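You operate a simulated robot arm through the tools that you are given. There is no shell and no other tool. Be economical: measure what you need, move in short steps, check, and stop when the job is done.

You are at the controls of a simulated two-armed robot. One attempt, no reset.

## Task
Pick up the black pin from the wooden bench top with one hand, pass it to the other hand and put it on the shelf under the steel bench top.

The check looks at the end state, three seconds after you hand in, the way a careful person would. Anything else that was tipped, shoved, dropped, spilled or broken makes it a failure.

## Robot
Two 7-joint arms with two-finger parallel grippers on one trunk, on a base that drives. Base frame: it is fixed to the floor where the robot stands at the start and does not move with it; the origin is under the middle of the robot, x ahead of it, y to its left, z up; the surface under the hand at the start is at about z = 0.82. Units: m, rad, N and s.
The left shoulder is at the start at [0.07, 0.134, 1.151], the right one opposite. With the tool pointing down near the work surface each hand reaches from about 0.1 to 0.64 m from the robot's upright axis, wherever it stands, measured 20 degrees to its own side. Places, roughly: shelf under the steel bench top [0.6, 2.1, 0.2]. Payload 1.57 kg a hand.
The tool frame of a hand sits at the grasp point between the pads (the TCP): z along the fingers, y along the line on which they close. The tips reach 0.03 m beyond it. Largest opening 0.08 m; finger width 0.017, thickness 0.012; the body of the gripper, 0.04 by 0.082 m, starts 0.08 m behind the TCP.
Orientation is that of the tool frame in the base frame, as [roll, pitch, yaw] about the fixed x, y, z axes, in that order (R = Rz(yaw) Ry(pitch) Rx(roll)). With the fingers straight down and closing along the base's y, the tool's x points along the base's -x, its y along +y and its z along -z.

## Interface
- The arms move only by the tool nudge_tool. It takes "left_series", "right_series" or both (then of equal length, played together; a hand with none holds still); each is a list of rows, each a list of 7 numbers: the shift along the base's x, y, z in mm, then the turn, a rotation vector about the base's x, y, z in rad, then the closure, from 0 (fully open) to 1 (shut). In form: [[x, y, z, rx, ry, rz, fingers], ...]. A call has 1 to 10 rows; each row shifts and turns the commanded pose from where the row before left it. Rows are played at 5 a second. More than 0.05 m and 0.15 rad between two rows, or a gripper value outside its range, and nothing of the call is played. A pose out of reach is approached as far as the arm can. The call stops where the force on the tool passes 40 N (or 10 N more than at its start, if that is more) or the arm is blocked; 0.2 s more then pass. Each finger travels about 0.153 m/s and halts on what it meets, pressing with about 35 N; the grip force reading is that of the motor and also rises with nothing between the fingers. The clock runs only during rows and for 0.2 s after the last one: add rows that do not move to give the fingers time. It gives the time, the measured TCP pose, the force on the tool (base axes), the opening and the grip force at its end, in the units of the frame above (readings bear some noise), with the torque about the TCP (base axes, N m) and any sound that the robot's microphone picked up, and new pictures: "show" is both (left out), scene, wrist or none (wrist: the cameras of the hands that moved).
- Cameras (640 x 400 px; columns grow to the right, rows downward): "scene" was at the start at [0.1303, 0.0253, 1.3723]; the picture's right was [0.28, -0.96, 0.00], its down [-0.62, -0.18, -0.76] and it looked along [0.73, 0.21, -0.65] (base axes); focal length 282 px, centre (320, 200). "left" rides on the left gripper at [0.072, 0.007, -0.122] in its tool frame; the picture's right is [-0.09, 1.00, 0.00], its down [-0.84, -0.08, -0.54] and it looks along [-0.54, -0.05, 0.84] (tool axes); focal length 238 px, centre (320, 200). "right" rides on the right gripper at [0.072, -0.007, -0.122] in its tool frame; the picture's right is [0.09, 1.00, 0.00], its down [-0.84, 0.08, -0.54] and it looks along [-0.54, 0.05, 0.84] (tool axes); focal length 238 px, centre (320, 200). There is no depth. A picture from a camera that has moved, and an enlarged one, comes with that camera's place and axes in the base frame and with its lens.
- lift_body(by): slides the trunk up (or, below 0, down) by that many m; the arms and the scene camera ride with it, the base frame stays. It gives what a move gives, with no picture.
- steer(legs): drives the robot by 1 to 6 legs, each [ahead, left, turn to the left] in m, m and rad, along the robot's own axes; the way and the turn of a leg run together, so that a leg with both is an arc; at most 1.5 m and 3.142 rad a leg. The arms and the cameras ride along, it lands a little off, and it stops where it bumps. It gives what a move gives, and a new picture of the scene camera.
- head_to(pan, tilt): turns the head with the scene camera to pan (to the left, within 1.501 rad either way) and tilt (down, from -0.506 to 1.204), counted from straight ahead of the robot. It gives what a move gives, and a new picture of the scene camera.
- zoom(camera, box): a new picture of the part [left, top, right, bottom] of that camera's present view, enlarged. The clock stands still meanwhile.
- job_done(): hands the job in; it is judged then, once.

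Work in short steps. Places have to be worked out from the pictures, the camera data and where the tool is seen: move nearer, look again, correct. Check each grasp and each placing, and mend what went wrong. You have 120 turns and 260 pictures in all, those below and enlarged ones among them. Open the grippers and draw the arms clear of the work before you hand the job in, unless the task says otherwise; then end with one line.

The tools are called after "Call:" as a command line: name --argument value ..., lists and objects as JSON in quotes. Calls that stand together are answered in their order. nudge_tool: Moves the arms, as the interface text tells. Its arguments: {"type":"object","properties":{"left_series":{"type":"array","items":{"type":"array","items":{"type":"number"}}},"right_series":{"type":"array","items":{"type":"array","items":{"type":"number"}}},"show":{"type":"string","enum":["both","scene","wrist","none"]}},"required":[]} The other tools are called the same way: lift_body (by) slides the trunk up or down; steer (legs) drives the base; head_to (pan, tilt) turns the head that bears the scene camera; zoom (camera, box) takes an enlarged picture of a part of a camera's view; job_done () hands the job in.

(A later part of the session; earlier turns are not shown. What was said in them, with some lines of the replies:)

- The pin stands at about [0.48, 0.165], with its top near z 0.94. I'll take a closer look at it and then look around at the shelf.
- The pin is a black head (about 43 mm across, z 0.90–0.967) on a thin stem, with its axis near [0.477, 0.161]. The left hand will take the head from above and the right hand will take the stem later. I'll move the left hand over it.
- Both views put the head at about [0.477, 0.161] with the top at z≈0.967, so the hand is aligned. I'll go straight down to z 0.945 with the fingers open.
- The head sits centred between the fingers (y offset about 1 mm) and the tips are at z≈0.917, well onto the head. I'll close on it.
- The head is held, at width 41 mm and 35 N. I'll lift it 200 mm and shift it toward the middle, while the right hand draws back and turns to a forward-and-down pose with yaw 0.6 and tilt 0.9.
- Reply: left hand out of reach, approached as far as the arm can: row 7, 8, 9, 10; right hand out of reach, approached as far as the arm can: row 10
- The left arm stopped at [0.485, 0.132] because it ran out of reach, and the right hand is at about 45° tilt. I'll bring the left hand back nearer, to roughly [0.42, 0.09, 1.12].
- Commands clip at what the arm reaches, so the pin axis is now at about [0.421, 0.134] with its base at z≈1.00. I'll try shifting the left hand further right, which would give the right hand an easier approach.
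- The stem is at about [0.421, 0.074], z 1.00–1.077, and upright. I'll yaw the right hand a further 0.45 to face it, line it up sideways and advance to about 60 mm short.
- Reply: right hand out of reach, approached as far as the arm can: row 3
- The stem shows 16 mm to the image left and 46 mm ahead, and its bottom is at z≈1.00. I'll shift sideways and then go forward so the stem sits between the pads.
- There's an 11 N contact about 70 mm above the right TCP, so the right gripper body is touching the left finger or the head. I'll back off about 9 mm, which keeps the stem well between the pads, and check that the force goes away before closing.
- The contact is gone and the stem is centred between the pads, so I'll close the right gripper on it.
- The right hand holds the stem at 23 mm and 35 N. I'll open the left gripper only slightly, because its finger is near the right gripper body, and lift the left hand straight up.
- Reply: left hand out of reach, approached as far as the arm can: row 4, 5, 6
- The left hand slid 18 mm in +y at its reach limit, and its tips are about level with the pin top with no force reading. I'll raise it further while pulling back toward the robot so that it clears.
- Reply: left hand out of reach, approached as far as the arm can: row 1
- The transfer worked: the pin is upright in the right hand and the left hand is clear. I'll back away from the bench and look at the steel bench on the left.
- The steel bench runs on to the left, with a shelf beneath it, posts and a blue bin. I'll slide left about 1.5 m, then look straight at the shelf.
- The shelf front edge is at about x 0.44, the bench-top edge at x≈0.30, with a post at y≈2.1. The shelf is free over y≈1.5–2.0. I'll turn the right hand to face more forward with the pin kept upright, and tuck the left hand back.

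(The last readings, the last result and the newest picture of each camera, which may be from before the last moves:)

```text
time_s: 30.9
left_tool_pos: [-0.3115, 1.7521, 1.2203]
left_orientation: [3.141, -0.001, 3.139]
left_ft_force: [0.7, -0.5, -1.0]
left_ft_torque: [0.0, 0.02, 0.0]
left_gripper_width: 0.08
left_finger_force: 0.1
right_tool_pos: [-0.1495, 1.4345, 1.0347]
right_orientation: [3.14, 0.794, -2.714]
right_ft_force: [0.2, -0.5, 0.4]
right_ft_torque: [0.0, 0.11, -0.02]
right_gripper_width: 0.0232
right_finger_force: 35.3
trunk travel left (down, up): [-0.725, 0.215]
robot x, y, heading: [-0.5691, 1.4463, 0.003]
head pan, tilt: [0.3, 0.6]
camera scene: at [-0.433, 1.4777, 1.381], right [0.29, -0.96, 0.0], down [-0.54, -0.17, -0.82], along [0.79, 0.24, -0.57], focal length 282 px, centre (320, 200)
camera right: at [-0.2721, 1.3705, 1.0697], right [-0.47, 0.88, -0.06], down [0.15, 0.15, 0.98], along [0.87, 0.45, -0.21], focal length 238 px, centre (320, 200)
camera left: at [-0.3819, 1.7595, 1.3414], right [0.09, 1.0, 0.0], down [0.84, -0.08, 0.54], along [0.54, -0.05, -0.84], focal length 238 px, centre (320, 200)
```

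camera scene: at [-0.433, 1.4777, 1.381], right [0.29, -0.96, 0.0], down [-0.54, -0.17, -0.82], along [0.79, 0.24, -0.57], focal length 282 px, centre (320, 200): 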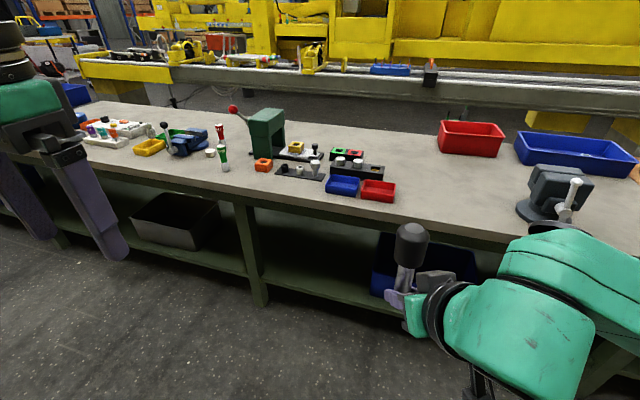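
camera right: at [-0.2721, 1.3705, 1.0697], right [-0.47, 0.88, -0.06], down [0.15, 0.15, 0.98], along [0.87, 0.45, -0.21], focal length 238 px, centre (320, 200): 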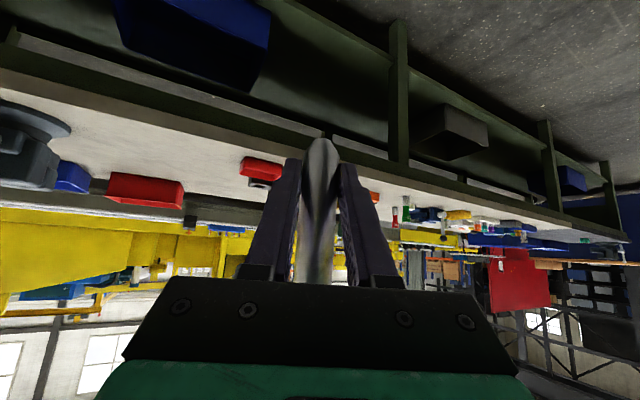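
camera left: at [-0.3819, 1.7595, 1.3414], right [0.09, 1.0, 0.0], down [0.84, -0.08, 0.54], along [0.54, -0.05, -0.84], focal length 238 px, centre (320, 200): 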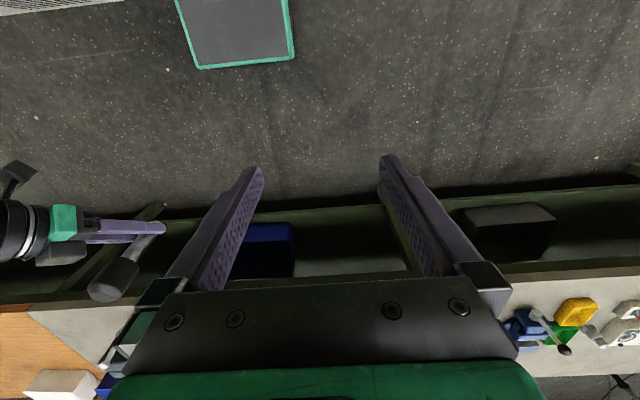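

The blue bin's left end is near y 1.51 and the post is at 2.1, so I'm aiming to place at about [0.55, 1.78]. I'll tuck the left hand further back and start lowering the trunk here in the open.

Call:
nudge_tool --left_series '[[-25, 25, 0, 0, 0, 0, 0], [-25, 25, 0, 0, 0, 0, 0], [-25, 25, 0, 0, 0, 0, 0], [-25, 25, 0, 0, 0, 0, 0], [0, 0, 0, 0, 0, 0, 0]]' --show "none"

Call:
lift_body --by -0.35

Call:
head_to --pan -0.3 --tilt 0.8

Call:
head_to --pan 0.8 --tilt 0.6

```text
time_s: 32.0
left_tool_pos: [-0.403, 1.8516, 1.2141]
left_orientation: [3.141, 0.0, 3.139]
left_ft_force: [0.1, 0.5, 0.1]
left_ft_torque: [0.04, 0.01, -0.01]
left_gripper_width: 0.0797
left_finger_force: 0.0
left hand out of reach, approached as far as the arm can: row 4
right_tool_pos: [-0.1491, 1.4333, 1.0343]
right_orientation: [3.141, 0.792, -2.712]
right_ft_force: [0.3, 0.6, -0.7]
right_ft_torque: [-0.01, 0.06, -0.01]
right_gripper_width: 0.0232
right_finger_force: 35.1
trunk travel left (down, up): [-0.725, 0.215]
robot x, y, heading: [-0.565, 1.4479, 0.002]
head pan, tilt: [0.3, 0.6]
```

```text
time_s: 35.5
left_tool_pos: [-0.4044, 1.8511, 0.8641]
left_orientation: [3.14, -0.001, -3.141]
left_ft_force: [-0.4, 0.4, 0.5]
left_ft_torque: [0.01, -0.04, -0.02]
left_gripper_width: 0.08
left_finger_force: 0.0
right_tool_pos: [-0.1501, 1.4338, 0.684]
right_orientation: [3.14, 0.793, -2.713]
right_ft_force: [0.9, -0.3, -0.1]
right_ft_torque: [-0.06, 0.06, 0.03]
right_gripper_width: 0.0233
right_finger_force: 35.8
trunk travel left (down, up): [-0.375, 0.565]
robot x, y, heading: [-0.5655, 1.4526, 0.0]
head pan, tilt: [0.3, 0.6]
```

```text
time_s: 36.5
left_tool_pos: [-0.4043, 1.8505, 0.8647]
left_orientation: [3.14, 0.001, 3.142]
left_ft_force: [-0.2, -0.5, 0.5]
left_ft_torque: [-0.01, 0.02, 0.04]
left_gripper_width: 0.08
left_finger_force: 0.1
right_tool_pos: [-0.1507, 1.433, 0.6848]
right_orientation: [3.139, 0.791, -2.712]
right_ft_force: [0.5, 1.0, 1.0]
right_ft_torque: [0.0, 0.06, 0.04]
right_gripper_width: 0.0237
right_finger_force: 34.5
trunk travel left (down, up): [-0.375, 0.565]
robot x, y, heading: [-0.5686, 1.4506, 0.001]
head pan, tilt: [-0.3, 0.799]
camera scene: at [-0.4418, 1.4277, 1.0143], right [-0.3, -0.96, 0.0], down [-0.69, 0.21, -0.7], along [0.67, -0.21, -0.72], focal length 282 px, centre (320, 200)
```

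scene: 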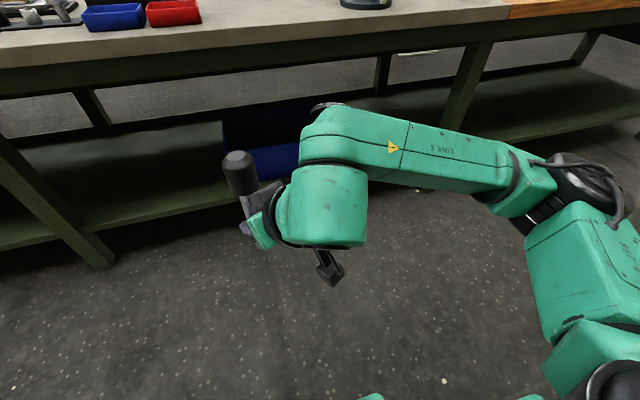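

```text
time_s: 37.8
left_tool_pos: [-0.4029, 1.8506, 0.8642]
left_orientation: [3.141, 0.0, -3.141]
left_ft_force: [0.1, -0.1, 0.6]
left_ft_torque: [-0.01, -0.01, 0.01]
left_gripper_width: 0.0798
left_finger_force: 0.0
right_tool_pos: [-0.1502, 1.4332, 0.6841]
right_orientation: [3.141, 0.794, -2.712]
right_ft_force: [0.2, -0.6, 0.1]
right_ft_torque: [-0.02, 0.06, -0.01]
right_gripper_width: 0.0234
right_finger_force: 35.2
trunk travel left (down, up): [-0.375, 0.565]
robot x, y, heading: [-0.5702, 1.4528, 0.001]
head pan, tilt: [0.799, 0.6]
camera scene: at [-0.4572, 1.5148, 1.0311], right [0.72, -0.7, 0.0], down [-0.4, -0.4, -0.82], along [0.58, 0.59, -0.57], focal length 282 px, centre (320, 200)
```

scene: 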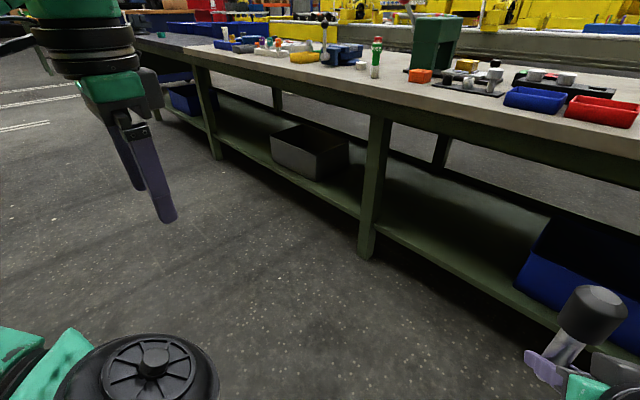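

Everything is clear. I'll finish lowering the trunk to bring the pin's base to about z 0.31, and drive left so the pin lines up with the free shelf stretch at y≈1.82.

Call:
lift_body --by -0.34

Call:
steer --legs '[[0.1, 0.41, 0]]'

Call:
head_to --pan -0.2 --tilt 0.5

```text
time_s: 41.1
left_tool_pos: [-0.4042, 1.8508, 0.5248]
left_orientation: [-3.14, -0.001, -3.14]
left_ft_force: [-0.4, -0.1, 0.5]
left_ft_torque: [0.0, 0.0, 0.01]
left_gripper_width: 0.0799
left_finger_force: 0.0
right_tool_pos: [-0.1501, 1.4345, 0.3439]
right_orientation: [3.139, 0.79, -2.712]
right_ft_force: [0.2, -0.4, 0.0]
right_ft_torque: [-0.02, 0.08, 0.0]
right_gripper_width: 0.0233
right_finger_force: 35.1
trunk travel left (down, up): [-0.035, 0.905]
robot x, y, heading: [-0.5666, 1.4529, -0.004]
head pan, tilt: [0.799, 0.6]
```

```text
time_s: 43.8
left_tool_pos: [-0.2993, 2.2646, 0.5256]
left_orientation: [-3.141, -0.001, 3.136]
left_ft_force: [-0.5, -0.7, -0.2]
left_ft_torque: [0.0, -0.01, -0.02]
left_gripper_width: 0.0798
left_finger_force: 0.1
right_tool_pos: [-0.0488, 1.8461, 0.3447]
right_orientation: [3.14, 0.793, -2.717]
right_ft_force: [-0.1, -1.2, 0.4]
right_ft_torque: [-0.03, 0.06, -0.01]
right_gripper_width: 0.0228
right_finger_force: 35.7
trunk travel left (down, up): [-0.035, 0.905]
robot x, y, heading: [-0.4694, 1.8656, -0.005]
head pan, tilt: [0.799, 0.6]
camera scene: at [-0.3554, 1.9289, 0.6911], right [0.71, -0.7, 0.0], down [-0.4, -0.4, -0.82], along [0.58, 0.59, -0.57], focal length 282 px, centre (320, 200)
```

scene: 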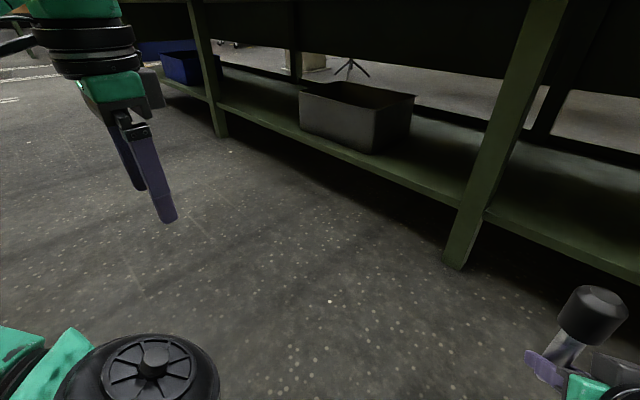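

```text
time_s: 45.0
left_tool_pos: [-0.3011, 2.2647, 0.5238]
left_orientation: [-3.14, 0.0, 3.137]
left_ft_force: [1.0, 0.4, -0.8]
left_ft_torque: [0.02, -0.01, 0.02]
left_gripper_width: 0.0799
left_finger_force: 0.2
right_tool_pos: [-0.0484, 1.8468, 0.3452]
right_orientation: [3.141, 0.793, -2.717]
right_ft_force: [0.2, 0.0, 0.0]
right_ft_torque: [0.01, 0.03, -0.03]
right_gripper_width: 0.0233
right_finger_force: 35.2
trunk travel left (down, up): [-0.035, 0.905]
robot x, y, heading: [-0.4672, 1.8651, -0.005]
head pan, tilt: [-0.201, 0.499]
camera scene: at [-0.3283, 1.8473, 0.7002], right [-0.2, -0.98, 0.0], down [-0.47, 0.1, -0.88], along [0.86, -0.18, -0.48], focal length 282 px, centre (320, 200)
```

scene: 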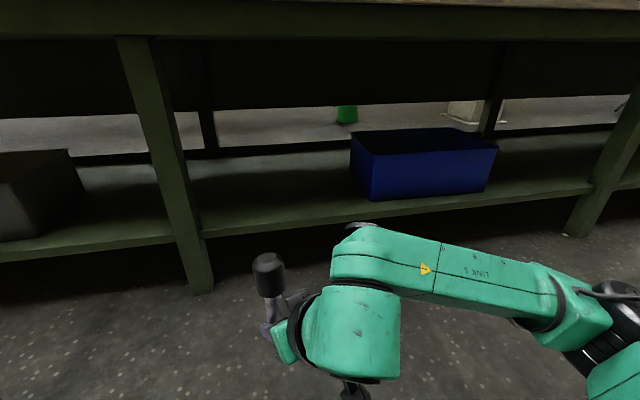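

The shelf front edge is at x≈0.43, with the post at y≥2.05 and the blue bin at y<1.48. I'll extend the right arm here in the open to the placing posture, so I can then drive it straight in.

Call:
nudge_tool --right_series '[[30, -8, -8, 0, 0, 0, 0.95], [30, -8, -8, 0, 0, 0, 0.95], [30, -8, -8, 0, 0, 0, 0.95], [30, -8, -8, 0, 0, 0, 0.95], [25, -8, -8, 0, 0, 0, 0.95], [0, 0, 0, 0, 0, 0, 0.95]]'

```text
time_s: 46.4
left_tool_pos: [-0.2998, 2.2655, 0.5248]
left_orientation: [3.142, 0.001, 3.137]
left_ft_force: [0.7, -0.5, -0.2]
left_ft_torque: [0.01, 0.02, 0.0]
left_gripper_width: 0.08
left_finger_force: 0.1
right_tool_pos: [0.0971, 1.806, 0.303]
right_orientation: [3.139, 0.793, -2.717]
right_ft_force: [0.4, 0.3, -0.2]
right_ft_torque: [-0.04, 0.03, -0.04]
right_gripper_width: 0.0237
right_finger_force: 35.3
trunk travel left (down, up): [-0.035, 0.905]
robot x, y, heading: [-0.4688, 1.866, -0.008]
head pan, tilt: [-0.201, 0.499]
camera scene: at [-0.3282, 1.8472, 0.7002], right [-0.21, -0.98, 0.0], down [-0.47, 0.1, -0.88], along [0.86, -0.18, -0.48], focal length 282 px, centre (320, 200)
camera right: at [-0.0265, 1.7434, 0.339], right [-0.47, 0.88, -0.06], down [0.15, 0.15, 0.98], along [0.87, 0.45, -0.21], focal length 238 px, centre (320, 200)
```

scene: 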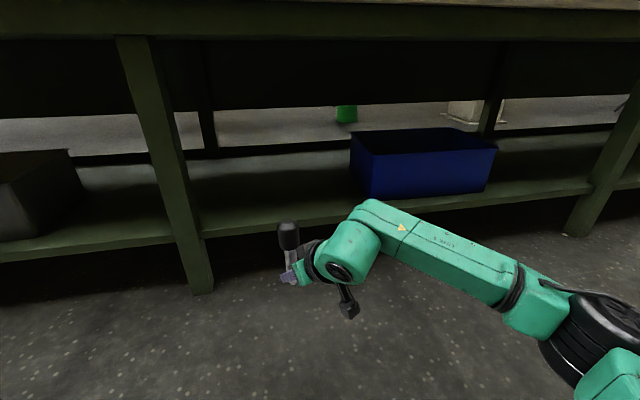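
right: 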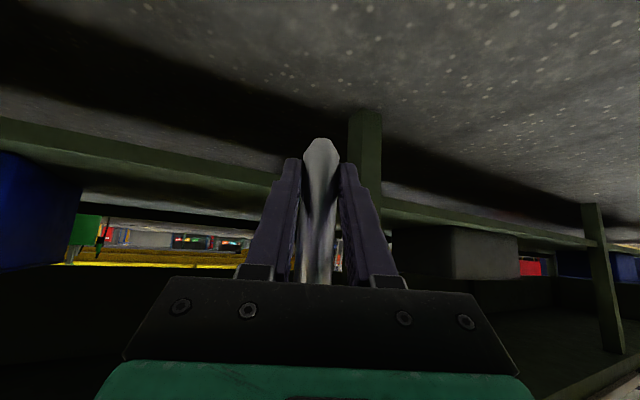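

The posture looks good, with the elbow well back. Before driving in, I'll check that the left arm doesn't stick out toward the bench edge.

Call:
head_to --pan 1.3 --tilt 0.1

Call:
zoom --camera "right" --box '[0, 80, 320, 280]'

```text
time_s: 48.0
left_tool_pos: [-0.3005, 2.265, 0.5249]
left_orientation: [3.141, 0.0, 3.138]
left_ft_force: [-0.2, 0.5, 0.4]
left_ft_torque: [0.0, 0.02, -0.01]
left_gripper_width: 0.0801
left_finger_force: 0.0
right_tool_pos: [0.0967, 1.8062, 0.3042]
right_orientation: [3.139, 0.792, -2.718]
right_ft_force: [-0.7, -0.5, 0.1]
right_ft_torque: [-0.04, 0.05, -0.02]
right_gripper_width: 0.0232
right_finger_force: 35.2
trunk travel left (down, up): [-0.035, 0.905]
robot x, y, heading: [-0.465, 1.8641, -0.005]
head pan, tilt: [1.3, 0.099]
camera scene: at [-0.392, 1.9544, 0.7373], right [0.96, -0.27, 0.0], down [-0.03, -0.1, -0.99], along [0.27, 0.96, -0.1], focal length 282 px, centre (320, 200)
```

scene: 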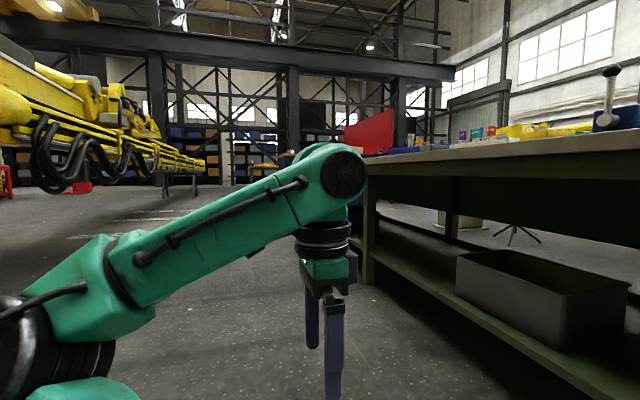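

```text
2.00 times, centred on (160, 180) of right
camera zoom: at [-0.0267, 1.7435, 0.3393], right [-0.47, 0.88, -0.06], down [0.15, 0.15, 0.98], along [0.87, 0.45, -0.21], focal length 477 px, centre (640, 240)
```

zoom: 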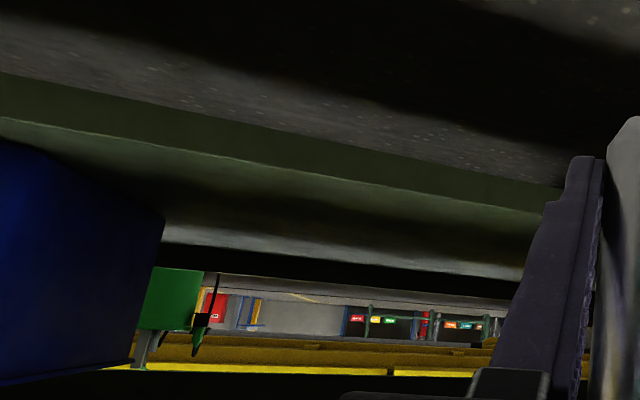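

The left arm stays within about 0.24 m of the robot axis, so it's safe. I'll look back at the shelf, enlarged, to pin down its height before driving in.

Call:
head_to --pan -0.1 --tilt 0.5

Call:
zoom --camera "scene" --box '[200, 120, 440, 320]'

```text
time_s: 49.5
left_tool_pos: [-0.3001, 2.2654, 0.5247]
left_orientation: [3.139, 0.0, 3.137]
left_ft_force: [-0.7, 0.4, -0.1]
left_ft_torque: [-0.02, 0.03, -0.03]
left_gripper_width: 0.08
left_finger_force: 0.0
right_tool_pos: [0.0964, 1.8054, 0.3038]
right_orientation: [3.141, 0.795, -2.718]
right_ft_force: [-0.1, 0.4, 0.6]
right_ft_torque: [0.0, 0.06, 0.02]
right_gripper_width: 0.0235
right_finger_force: 35.0
trunk travel left (down, up): [-0.035, 0.905]
robot x, y, heading: [-0.4673, 1.8648, -0.01]
head pan, tilt: [-0.099, 0.499]
camera scene: at [-0.3268, 1.8564, 0.7002], right [-0.1, -0.99, 0.0], down [-0.48, 0.05, -0.88], along [0.87, -0.09, -0.48], focal length 282 px, centre (320, 200)
```

scene: 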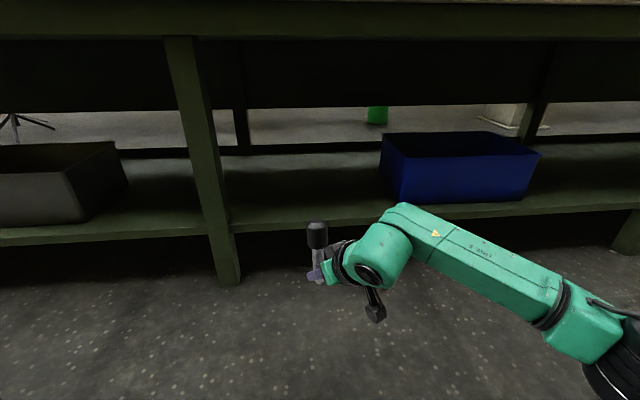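

```text
2.00 times, centred on (320, 220) of scene
camera zoom: at [-0.3268, 1.8564, 0.7002], right [-0.1, -0.99, 0.0], down [-0.48, 0.05, -0.88], along [0.87, -0.09, -0.48], focal length 563 px, centre (320, 160)
```

zoom: 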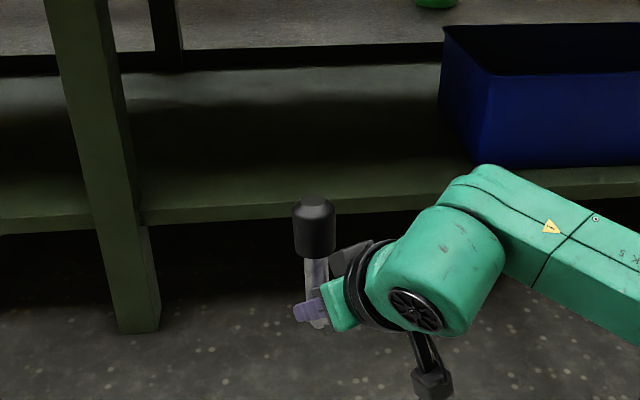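

Combining both cameras, the shelf top is at z≈0.23 and its front edge at x≈0.39. I'll raise the hand 25 mm for clearance and drive in 0.44 m.

Call:
nudge_tool --right_series '[[0, 0, 12, 0, 0, 0, 0.95], [0, 0, 13, 0, 0, 0, 0.95]]' --show "none"

Call:
steer --legs '[[0.25, 0, 0.005], [0.19, 0, 0]]'

```text
time_s: 50.1
left_tool_pos: [-0.3007, 2.2659, 0.5247]
left_orientation: [-3.141, 0.0, 3.137]
left_ft_force: [-0.3, -1.3, 0.1]
left_ft_torque: [0.02, -0.02, -0.03]
left_gripper_width: 0.08
left_finger_force: 0.0
right_tool_pos: [0.095, 1.8063, 0.3293]
right_orientation: [3.14, 0.791, -2.718]
right_ft_force: [0.2, -0.3, 0.3]
right_ft_torque: [-0.02, 0.03, -0.02]
right_gripper_width: 0.0232
right_finger_force: 35.3
trunk travel left (down, up): [-0.035, 0.905]
robot x, y, heading: [-0.4644, 1.8662, -0.007]
head pan, tilt: [-0.099, 0.499]
```

```text
time_s: 53.1
left_tool_pos: [0.1257, 2.2692, 0.5245]
left_orientation: [-3.141, 0.0, -3.132]
left_ft_force: [0.0, 0.7, -1.5]
left_ft_torque: [-0.06, 0.03, 0.01]
left_gripper_width: 0.0801
left_finger_force: 0.0
right_tool_pos: [0.5288, 1.816, 0.33]
right_orientation: [3.14, 0.792, -2.703]
right_ft_force: [-0.3, -0.5, 0.4]
right_ft_torque: [-0.04, 0.04, 0.02]
right_gripper_width: 0.0235
right_finger_force: 34.7
trunk travel left (down, up): [-0.035, 0.905]
robot x, y, heading: [-0.0298, 1.8661, 0.007]
head pan, tilt: [-0.099, 0.499]
camera scene: at [0.1057, 1.8599, 0.7002], right [-0.09, -1.0, 0.0], down [-0.48, 0.04, -0.88], along [0.87, -0.08, -0.48], focal length 282 px, centre (320, 200)
```

scene: 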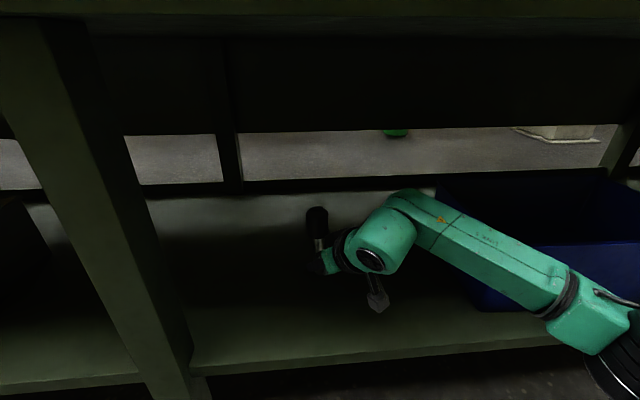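

The pin is over the shelf at about [0.54, 1.82], clear of the post and bin. I'll lower it 45 mm and check.

Call:
nudge_tool --right_series '[[0, 0, -15, 0, 0, 0, 0.95], [0, 0, -15, 0, 0, 0, 0.95], [0, 0, -15, 0, 0, 0, 0.95], [0, 0, 0, 0, 0, 0, 0.95]]'

Call:
zoom --camera "scene" --box '[220, 170, 460, 320]'

```text
time_s: 54.1
left_tool_pos: [0.1272, 2.2686, 0.5236]
left_orientation: [3.142, -0.001, -3.132]
left_ft_force: [-0.4, 0.6, -0.3]
left_ft_torque: [0.02, -0.02, 0.01]
left_gripper_width: 0.0798
left_finger_force: 0.0
right_tool_pos: [0.5283, 1.8136, 0.2844]
right_orientation: [3.14, 0.791, -2.704]
right_ft_force: [0.2, -0.7, 1.1]
right_ft_torque: [-0.04, 0.05, -0.05]
right_gripper_width: 0.0233
right_finger_force: 35.0
trunk travel left (down, up): [-0.035, 0.905]
robot x, y, heading: [-0.0327, 1.8658, 0.01]
head pan, tilt: [-0.099, 0.499]
camera scene: at [0.1057, 1.8599, 0.7002], right [-0.09, -1.0, 0.0], down [-0.48, 0.04, -0.88], along [0.87, -0.08, -0.48], focal length 282 px, centre (320, 200)
camera right: at [0.4064, 1.7495, 0.3194], right [-0.48, 0.87, -0.06], down [0.15, 0.15, 0.98], along [0.86, 0.46, -0.21], focal length 238 px, centre (320, 200)
```

scene: 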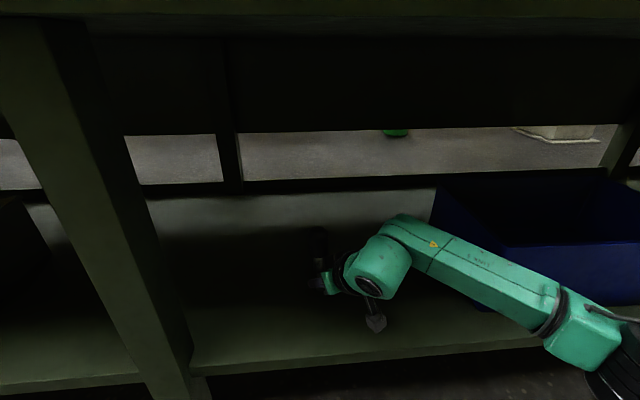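
right: 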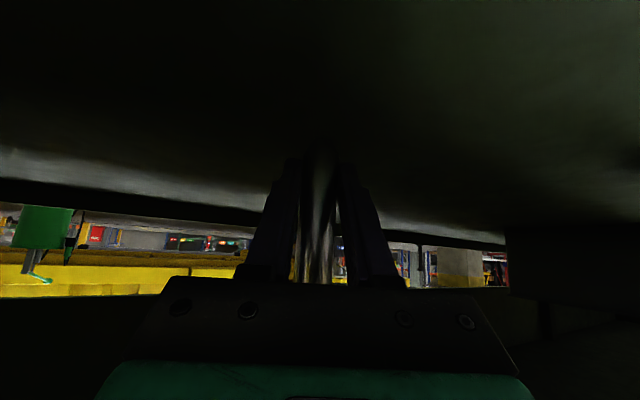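

```text
2.67 times, centred on (340, 245) of scene
camera zoom: at [0.1057, 1.8599, 0.7002], right [-0.09, -1.0, 0.0], down [-0.48, 0.04, -0.88], along [0.87, -0.08, -0.48], focal length 751 px, centre (267, 80)
```

zoom: 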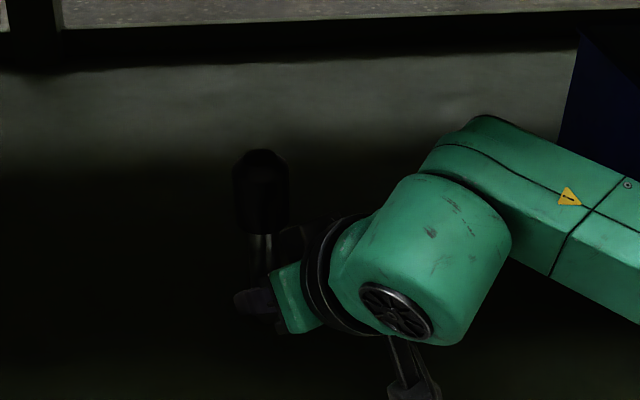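

No contact yet, and the pin base should be about 20 mm above the shelf. I'll lower it in small steps and watch the force.

Call:
nudge_tool --right_series '[[0, 0, -5, 0, 0, 0, 0.95], [0, 0, -5, 0, 0, 0, 0.95], [0, 0, -4, 0, 0, 0, 0.95], [0, 0, 0, 0, 0, 0, 0.95]]' --show "none"

Call:
nudge_tool --right_series '[[0, 0, -3, 0, 0, 0, 0.95], [0, 0, 0, 0, 0, 0, 0.95]]' --show "none"

```text
time_s: 55.1
left_tool_pos: [0.126, 2.2689, 0.5245]
left_orientation: [3.141, 0.0, -3.131]
left_ft_force: [0.3, 0.4, 0.6]
left_ft_torque: [-0.01, 0.02, 0.0]
left_gripper_width: 0.0799
left_finger_force: 0.0
right_tool_pos: [0.53, 1.8143, 0.2696]
right_orientation: [3.14, 0.793, -2.703]
right_ft_force: [0.2, 0.4, 0.5]
right_ft_torque: [-0.03, 0.07, -0.03]
right_gripper_width: 0.0233
right_finger_force: 35.3
trunk travel left (down, up): [-0.035, 0.905]
robot x, y, heading: [-0.0344, 1.8665, 0.008]
head pan, tilt: [-0.099, 0.499]
```

```text
time_s: 55.7
left_tool_pos: [0.1263, 2.2684, 0.5243]
left_orientation: [3.141, 0.0, -3.132]
left_ft_force: [-0.7, 0.9, -0.5]
left_ft_torque: [0.01, -0.01, -0.01]
left_gripper_width: 0.0801
left_finger_force: 0.1
right_tool_pos: [0.5295, 1.8143, 0.268]
right_orientation: [3.139, 0.792, -2.703]
right_ft_force: [-0.1, 0.0, -0.4]
right_ft_torque: [0.0, 0.04, -0.02]
right_gripper_width: 0.0232
right_finger_force: 34.8
trunk travel left (down, up): [-0.035, 0.905]
robot x, y, heading: [-0.0332, 1.8669, 0.014]
head pan, tilt: [-0.099, 0.499]
```

Still no contact at TCP z 0.268, so I'll keep going down in 3 mm steps.

Call:
nudge_tool --right_series '[[0, 0, -3, 0, 0, 0, 0.95], [0, 0, 0, 0, 0, 0, 0.95]]' --show "none"

Call:
nudge_tool --right_series '[[0, 0, -3, 0, 0, 0, 0.95], [0, 0, 0, 0, 0, 0, 0.95]]' --show "none"

Call:
zoom --camera "right" --box '[240, 80, 400, 240]'

```text
time_s: 56.3
left_tool_pos: [0.1252, 2.2689, 0.5249]
left_orientation: [-3.141, 0.002, -3.135]
left_ft_force: [0.4, 0.4, -0.4]
left_ft_torque: [-0.02, 0.01, 0.01]
left_gripper_width: 0.0803
left_finger_force: 0.1
right_tool_pos: [0.5297, 1.8151, 0.2677]
right_orientation: [-3.14, 0.797, -2.701]
right_ft_force: [1.6, -0.5, 7.9]
right_ft_torque: [0.07, -0.13, 0.01]
right_gripper_width: 0.0234
right_finger_force: 35.2
trunk travel left (down, up): [-0.035, 0.905]
robot x, y, heading: [-0.0342, 1.8682, 0.009]
head pan, tilt: [-0.099, 0.499]
```

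```text
time_s: 56.9
left_tool_pos: [0.1245, 2.2688, 0.5268]
left_orientation: [-3.14, 0.006, -3.133]
left_ft_force: [0.4, 0.0, -0.2]
left_ft_torque: [0.0, 0.02, -0.01]
left_gripper_width: 0.08
left_finger_force: 0.0
right_tool_pos: [0.529, 1.815, 0.2666]
right_orientation: [-3.14, 0.804, -2.703]
right_ft_force: [1.1, -5.7, 23.7]
right_ft_torque: [0.0, -0.38, -0.09]
right_gripper_width: 0.0231
right_finger_force: 35.1
trunk travel left (down, up): [-0.035, 0.905]
robot x, y, heading: [-0.0373, 1.8656, 0.004]
head pan, tilt: [-0.099, 0.499]
```

```text
2.50 times, centred on (320, 160) of right
camera zoom: at [0.4062, 1.7504, 0.3007], right [-0.48, 0.87, -0.07], down [0.14, 0.15, 0.98], along [0.87, 0.46, -0.2], focal length 596 px, centre (320, 300)
```

zoom: 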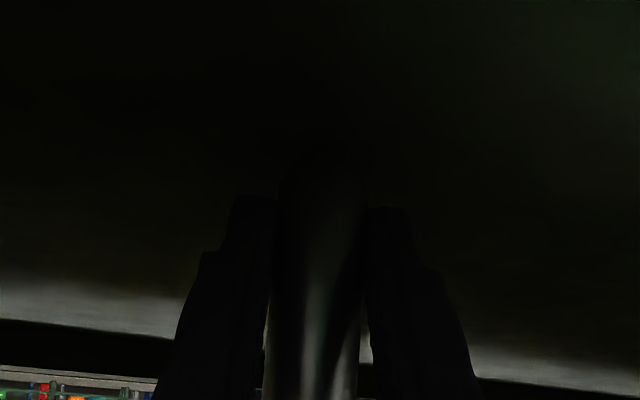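

There is firm contact, 24 N up at TCP z≈0.267, so the shelf is at z≈0.232. I'll ease up about 4 mm to unload, then open.

Call:
nudge_tool --right_series '[[0, 0, 2, 0, 0, 0, 0.95], [0, 0, 2.2, 0, 0, 0, 0.95], [0, 0, 0, 0, 0, 0, 0.95]]' --show "none"

```text
time_s: 57.7
left_tool_pos: [0.1251, 2.2688, 0.5246]
left_orientation: [3.141, 0.001, -3.132]
left_ft_force: [0.4, -0.4, 0.4]
left_ft_torque: [0.01, 0.05, 0.01]
left_gripper_width: 0.08
left_finger_force: 0.0
right_tool_pos: [0.5274, 1.8156, 0.2676]
right_orientation: [3.141, 0.792, -2.702]
right_ft_force: [5.0, 2.8, 8.9]
right_ft_torque: [0.17, -0.3, 0.01]
right_gripper_width: 0.0231
right_finger_force: 35.0
trunk travel left (down, up): [-0.035, 0.905]
robot x, y, heading: [-0.0348, 1.8685, 0.011]
head pan, tilt: [-0.099, 0.499]
```

About 9 N remains, so I'll raise another 1 mm and then open the fingers gradually.

Call:
nudge_tool --right_series '[[0, 0, 1, 0, 0, 0, 0.95], [0, 0, 0, 0, 0, 0, 0.7], [0, 0, 0, 0, 0, 0, 0.62], [0, 0, 0, 0, 0, 0, 0.5], [0, 0, 0, 0, 0, 0, 0.3], [0, 0, 0, 0, 0, 0, 0.15], [0, 0, 0, 0, 0, 0, 0.1]]'

Call:
zoom --camera "scene" --box '[270, 200, 370, 320]'

```text
time_s: 59.3
left_tool_pos: [0.1258, 2.2691, 0.5253]
left_orientation: [-3.142, 0.002, -3.132]
left_ft_force: [0.1, 0.6, -0.6]
left_ft_torque: [0.01, 0.01, -0.02]
left_gripper_width: 0.0799
left_finger_force: 0.1
right_tool_pos: [0.5279, 1.8147, 0.2675]
right_orientation: [3.141, 0.793, -2.701]
right_ft_force: [-0.7, 0.1, 0.2]
right_ft_torque: [-0.02, 0.01, -0.01]
right_gripper_width: 0.072
right_finger_force: 0.1
trunk travel left (down, up): [-0.035, 0.905]
robot x, y, heading: [-0.0351, 1.864, 0.007]
head pan, tilt: [-0.099, 0.499]
camera scene: at [0.1054, 1.8599, 0.7003], right [-0.09, -1.0, 0.0], down [-0.48, 0.04, -0.88], along [0.87, -0.08, -0.48], focal length 282 px, centre (320, 200)
camera right: at [0.4061, 1.7501, 0.303], right [-0.48, 0.87, -0.06], down [0.15, 0.15, 0.98], along [0.86, 0.46, -0.21], focal length 238 px, centre (320, 200)
```

scene: 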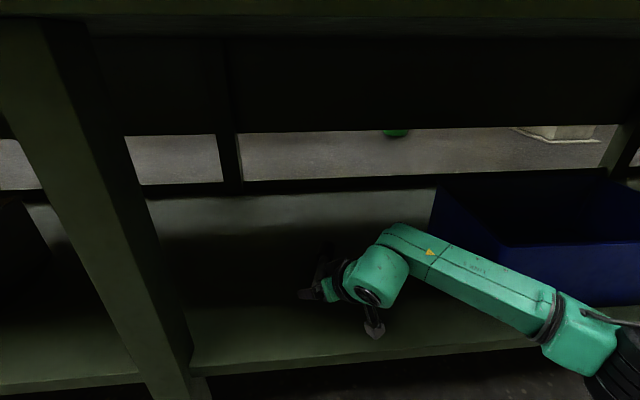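
right: 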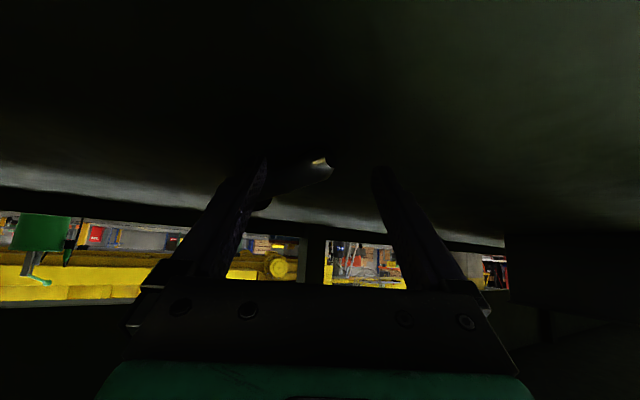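

```text
3.33 times, centred on (320, 260) of scene
camera zoom: at [0.1054, 1.8599, 0.7003], right [-0.09, -1.0, 0.0], down [-0.48, 0.04, -0.88], along [0.87, -0.08, -0.48], focal length 938 px, centre (320, 0)
```

zoom: 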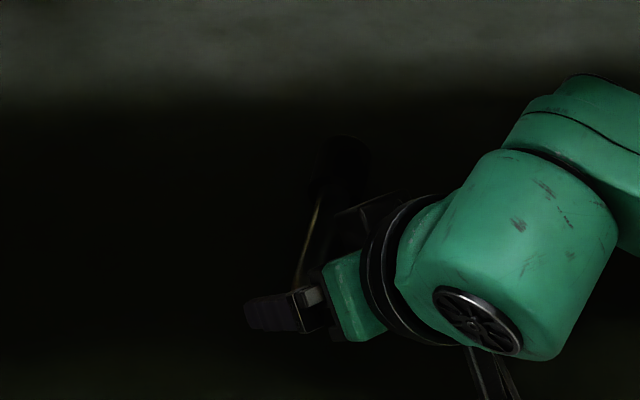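

The pin is now leaning, its head tilted toward the right finger. I'll look closer before touching anything.

Call:
zoom --camera "right" --box '[200, 100, 440, 280]'

Call:
zoom --camera "scene" --box '[290, 230, 350, 310]'

```text
2.22 times, centred on (320, 190) of right
camera zoom: at [0.4061, 1.7501, 0.303], right [-0.48, 0.87, -0.06], down [0.15, 0.15, 0.98], along [0.86, 0.46, -0.21], focal length 530 px, centre (320, 222)
```

zoom: 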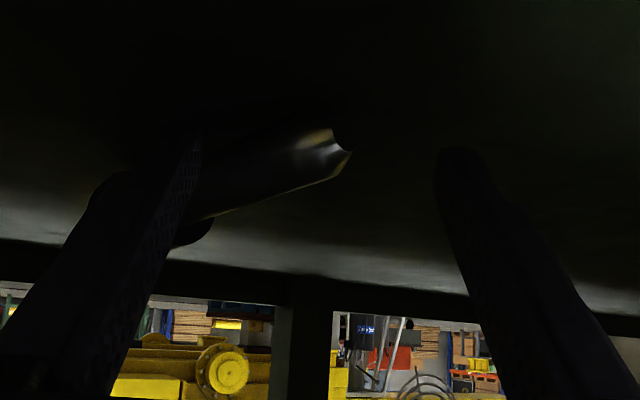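

```text
5.00 times, centred on (320, 270) of scene
camera zoom: at [0.1054, 1.8599, 0.7003], right [-0.09, -1.0, 0.0], down [-0.48, 0.04, -0.88], along [0.87, -0.08, -0.48], focal length 1407 px, centre (320, -150)
```

zoom: 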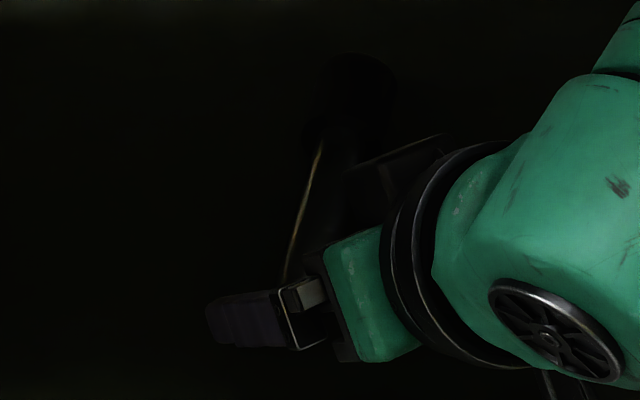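

The pin has toppled and is lying on the shelf, head toward the back right, with the fingers in front of it and not touching. I'll withdraw the hand straight back along its own heading and slightly up, then check how the pin rests.

Call:
nudge_tool --right_series '[[-9, -4.2, 1, 0, 0, 0, 0.1], [-18, -8.5, 2, 0, 0, 0, 0.1], [-27, -12.7, 5, 0, 0, 0, 0.1], [-27, -12.7, 8, 0, 0, 0, 0.1], [-27, -12.7, 10, 0, 0, 0, 0.1]]'

Call:
zoom --camera "scene" --box '[260, 180, 460, 340]'

```text
time_s: 60.5
left_tool_pos: [0.1255, 2.2691, 0.5244]
left_orientation: [-3.142, 0.001, -3.133]
left_ft_force: [-1.0, -0.9, 0.6]
left_ft_torque: [-0.02, -0.02, 0.0]
left_gripper_width: 0.0801
left_finger_force: 0.1
right_tool_pos: [0.4197, 1.7647, 0.2939]
right_orientation: [3.141, 0.794, -2.701]
right_ft_force: [0.3, 0.8, 0.2]
right_ft_torque: [-0.03, 0.04, 0.02]
right_gripper_width: 0.072
right_finger_force: 0.0
trunk travel left (down, up): [-0.035, 0.905]
robot x, y, heading: [-0.0314, 1.8656, 0.008]
head pan, tilt: [-0.099, 0.499]
camera scene: at [0.1054, 1.8599, 0.7003], right [-0.09, -1.0, 0.0], down [-0.48, 0.04, -0.88], along [0.87, -0.08, -0.48], focal length 282 px, centre (320, 200)
camera right: at [0.297, 1.7008, 0.3289], right [-0.48, 0.87, -0.07], down [0.15, 0.16, 0.98], along [0.86, 0.46, -0.21], focal length 238 px, centre (320, 200)
```

scene: 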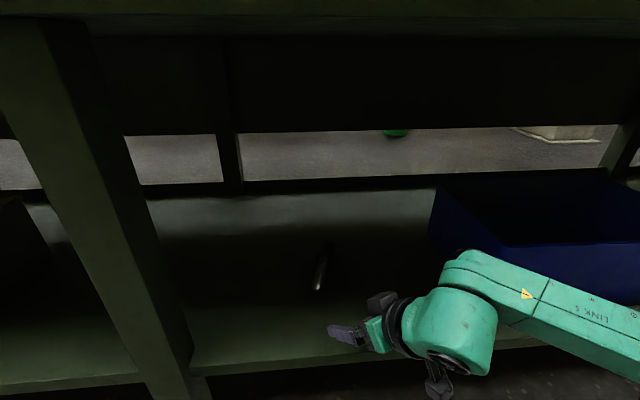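
right: 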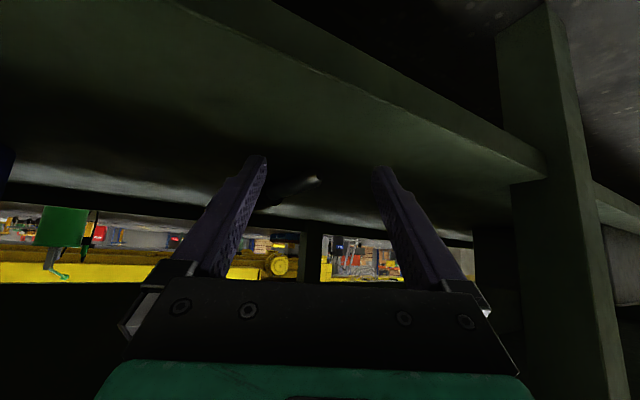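

```text
2.50 times, centred on (360, 260) of scene
camera zoom: at [0.1054, 1.8599, 0.7003], right [-0.09, -1.0, 0.0], down [-0.48, 0.04, -0.88], along [0.87, -0.08, -0.48], focal length 704 px, centre (220, 50)
```

zoom: 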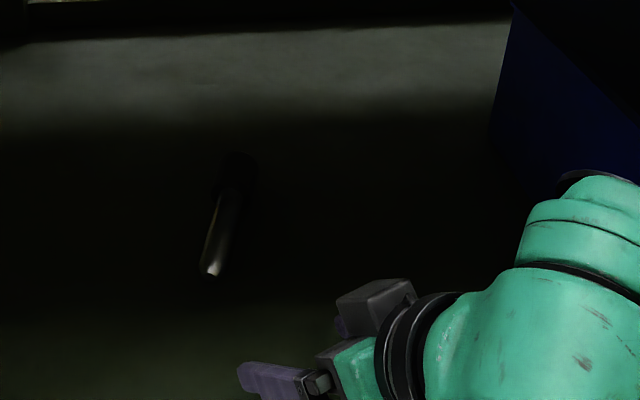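

The pin lies at rest on the shelf, about 0.15 m in from the edge and touching nothing else. I'll drive straight back out and check again.

Call:
steer --legs '[[-0.5, 0, 0]]'

Call:
zoom --camera "scene" --box '[200, 120, 440, 280]'

```text
time_s: 63.5
left_tool_pos: [-0.3881, 2.2631, 0.524]
left_orientation: [3.141, 0.003, -3.116]
left_ft_force: [-0.5, 0.0, 0.0]
left_ft_torque: [0.0, 0.04, 0.01]
left_gripper_width: 0.08
left_finger_force: 0.0
right_tool_pos: [-0.0857, 1.7649, 0.2928]
right_orientation: [3.141, 0.793, -2.685]
right_ft_force: [-0.9, -1.6, 0.3]
right_ft_torque: [-0.01, -0.02, -0.01]
right_gripper_width: 0.0719
right_finger_force: 0.0
trunk travel left (down, up): [-0.035, 0.905]
robot x, y, heading: [-0.5383, 1.8569, 0.029]
head pan, tilt: [-0.099, 0.499]
camera scene: at [-0.4018, 1.8536, 0.7003], right [-0.07, -1.0, 0.0], down [-0.48, 0.04, -0.88], along [0.88, -0.06, -0.48], focal length 282 px, centre (320, 200)
```

scene: 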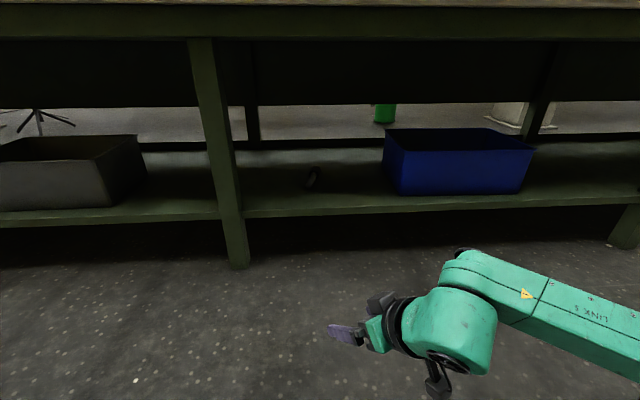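

```text
2.50 times, centred on (320, 200) of scene
camera zoom: at [-0.4018, 1.8536, 0.7003], right [-0.07, -1.0, 0.0], down [-0.48, 0.04, -0.88], along [0.88, -0.06, -0.48], focal length 704 px, centre (320, 200)
```

zoom: 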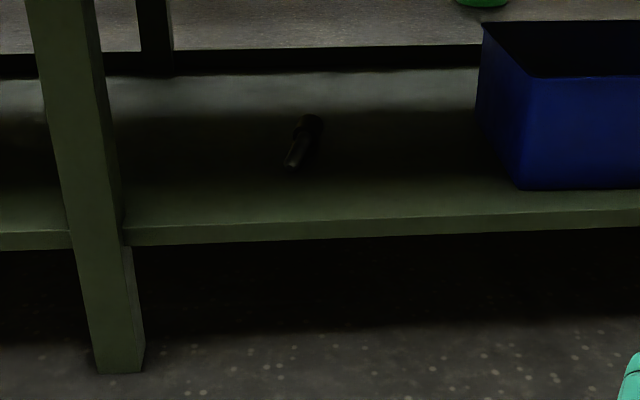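

The pin rests on the shelf between the post and the blue bin, nothing else has moved, and both grippers are open and clear. I'm handing in.

Call:
job_done

```text
The job is handed in.
```

The black pin was picked up with the left hand, passed to the right and put on the shelf under the steel bench top, but it toppled when the gripper opened and lies on its side.
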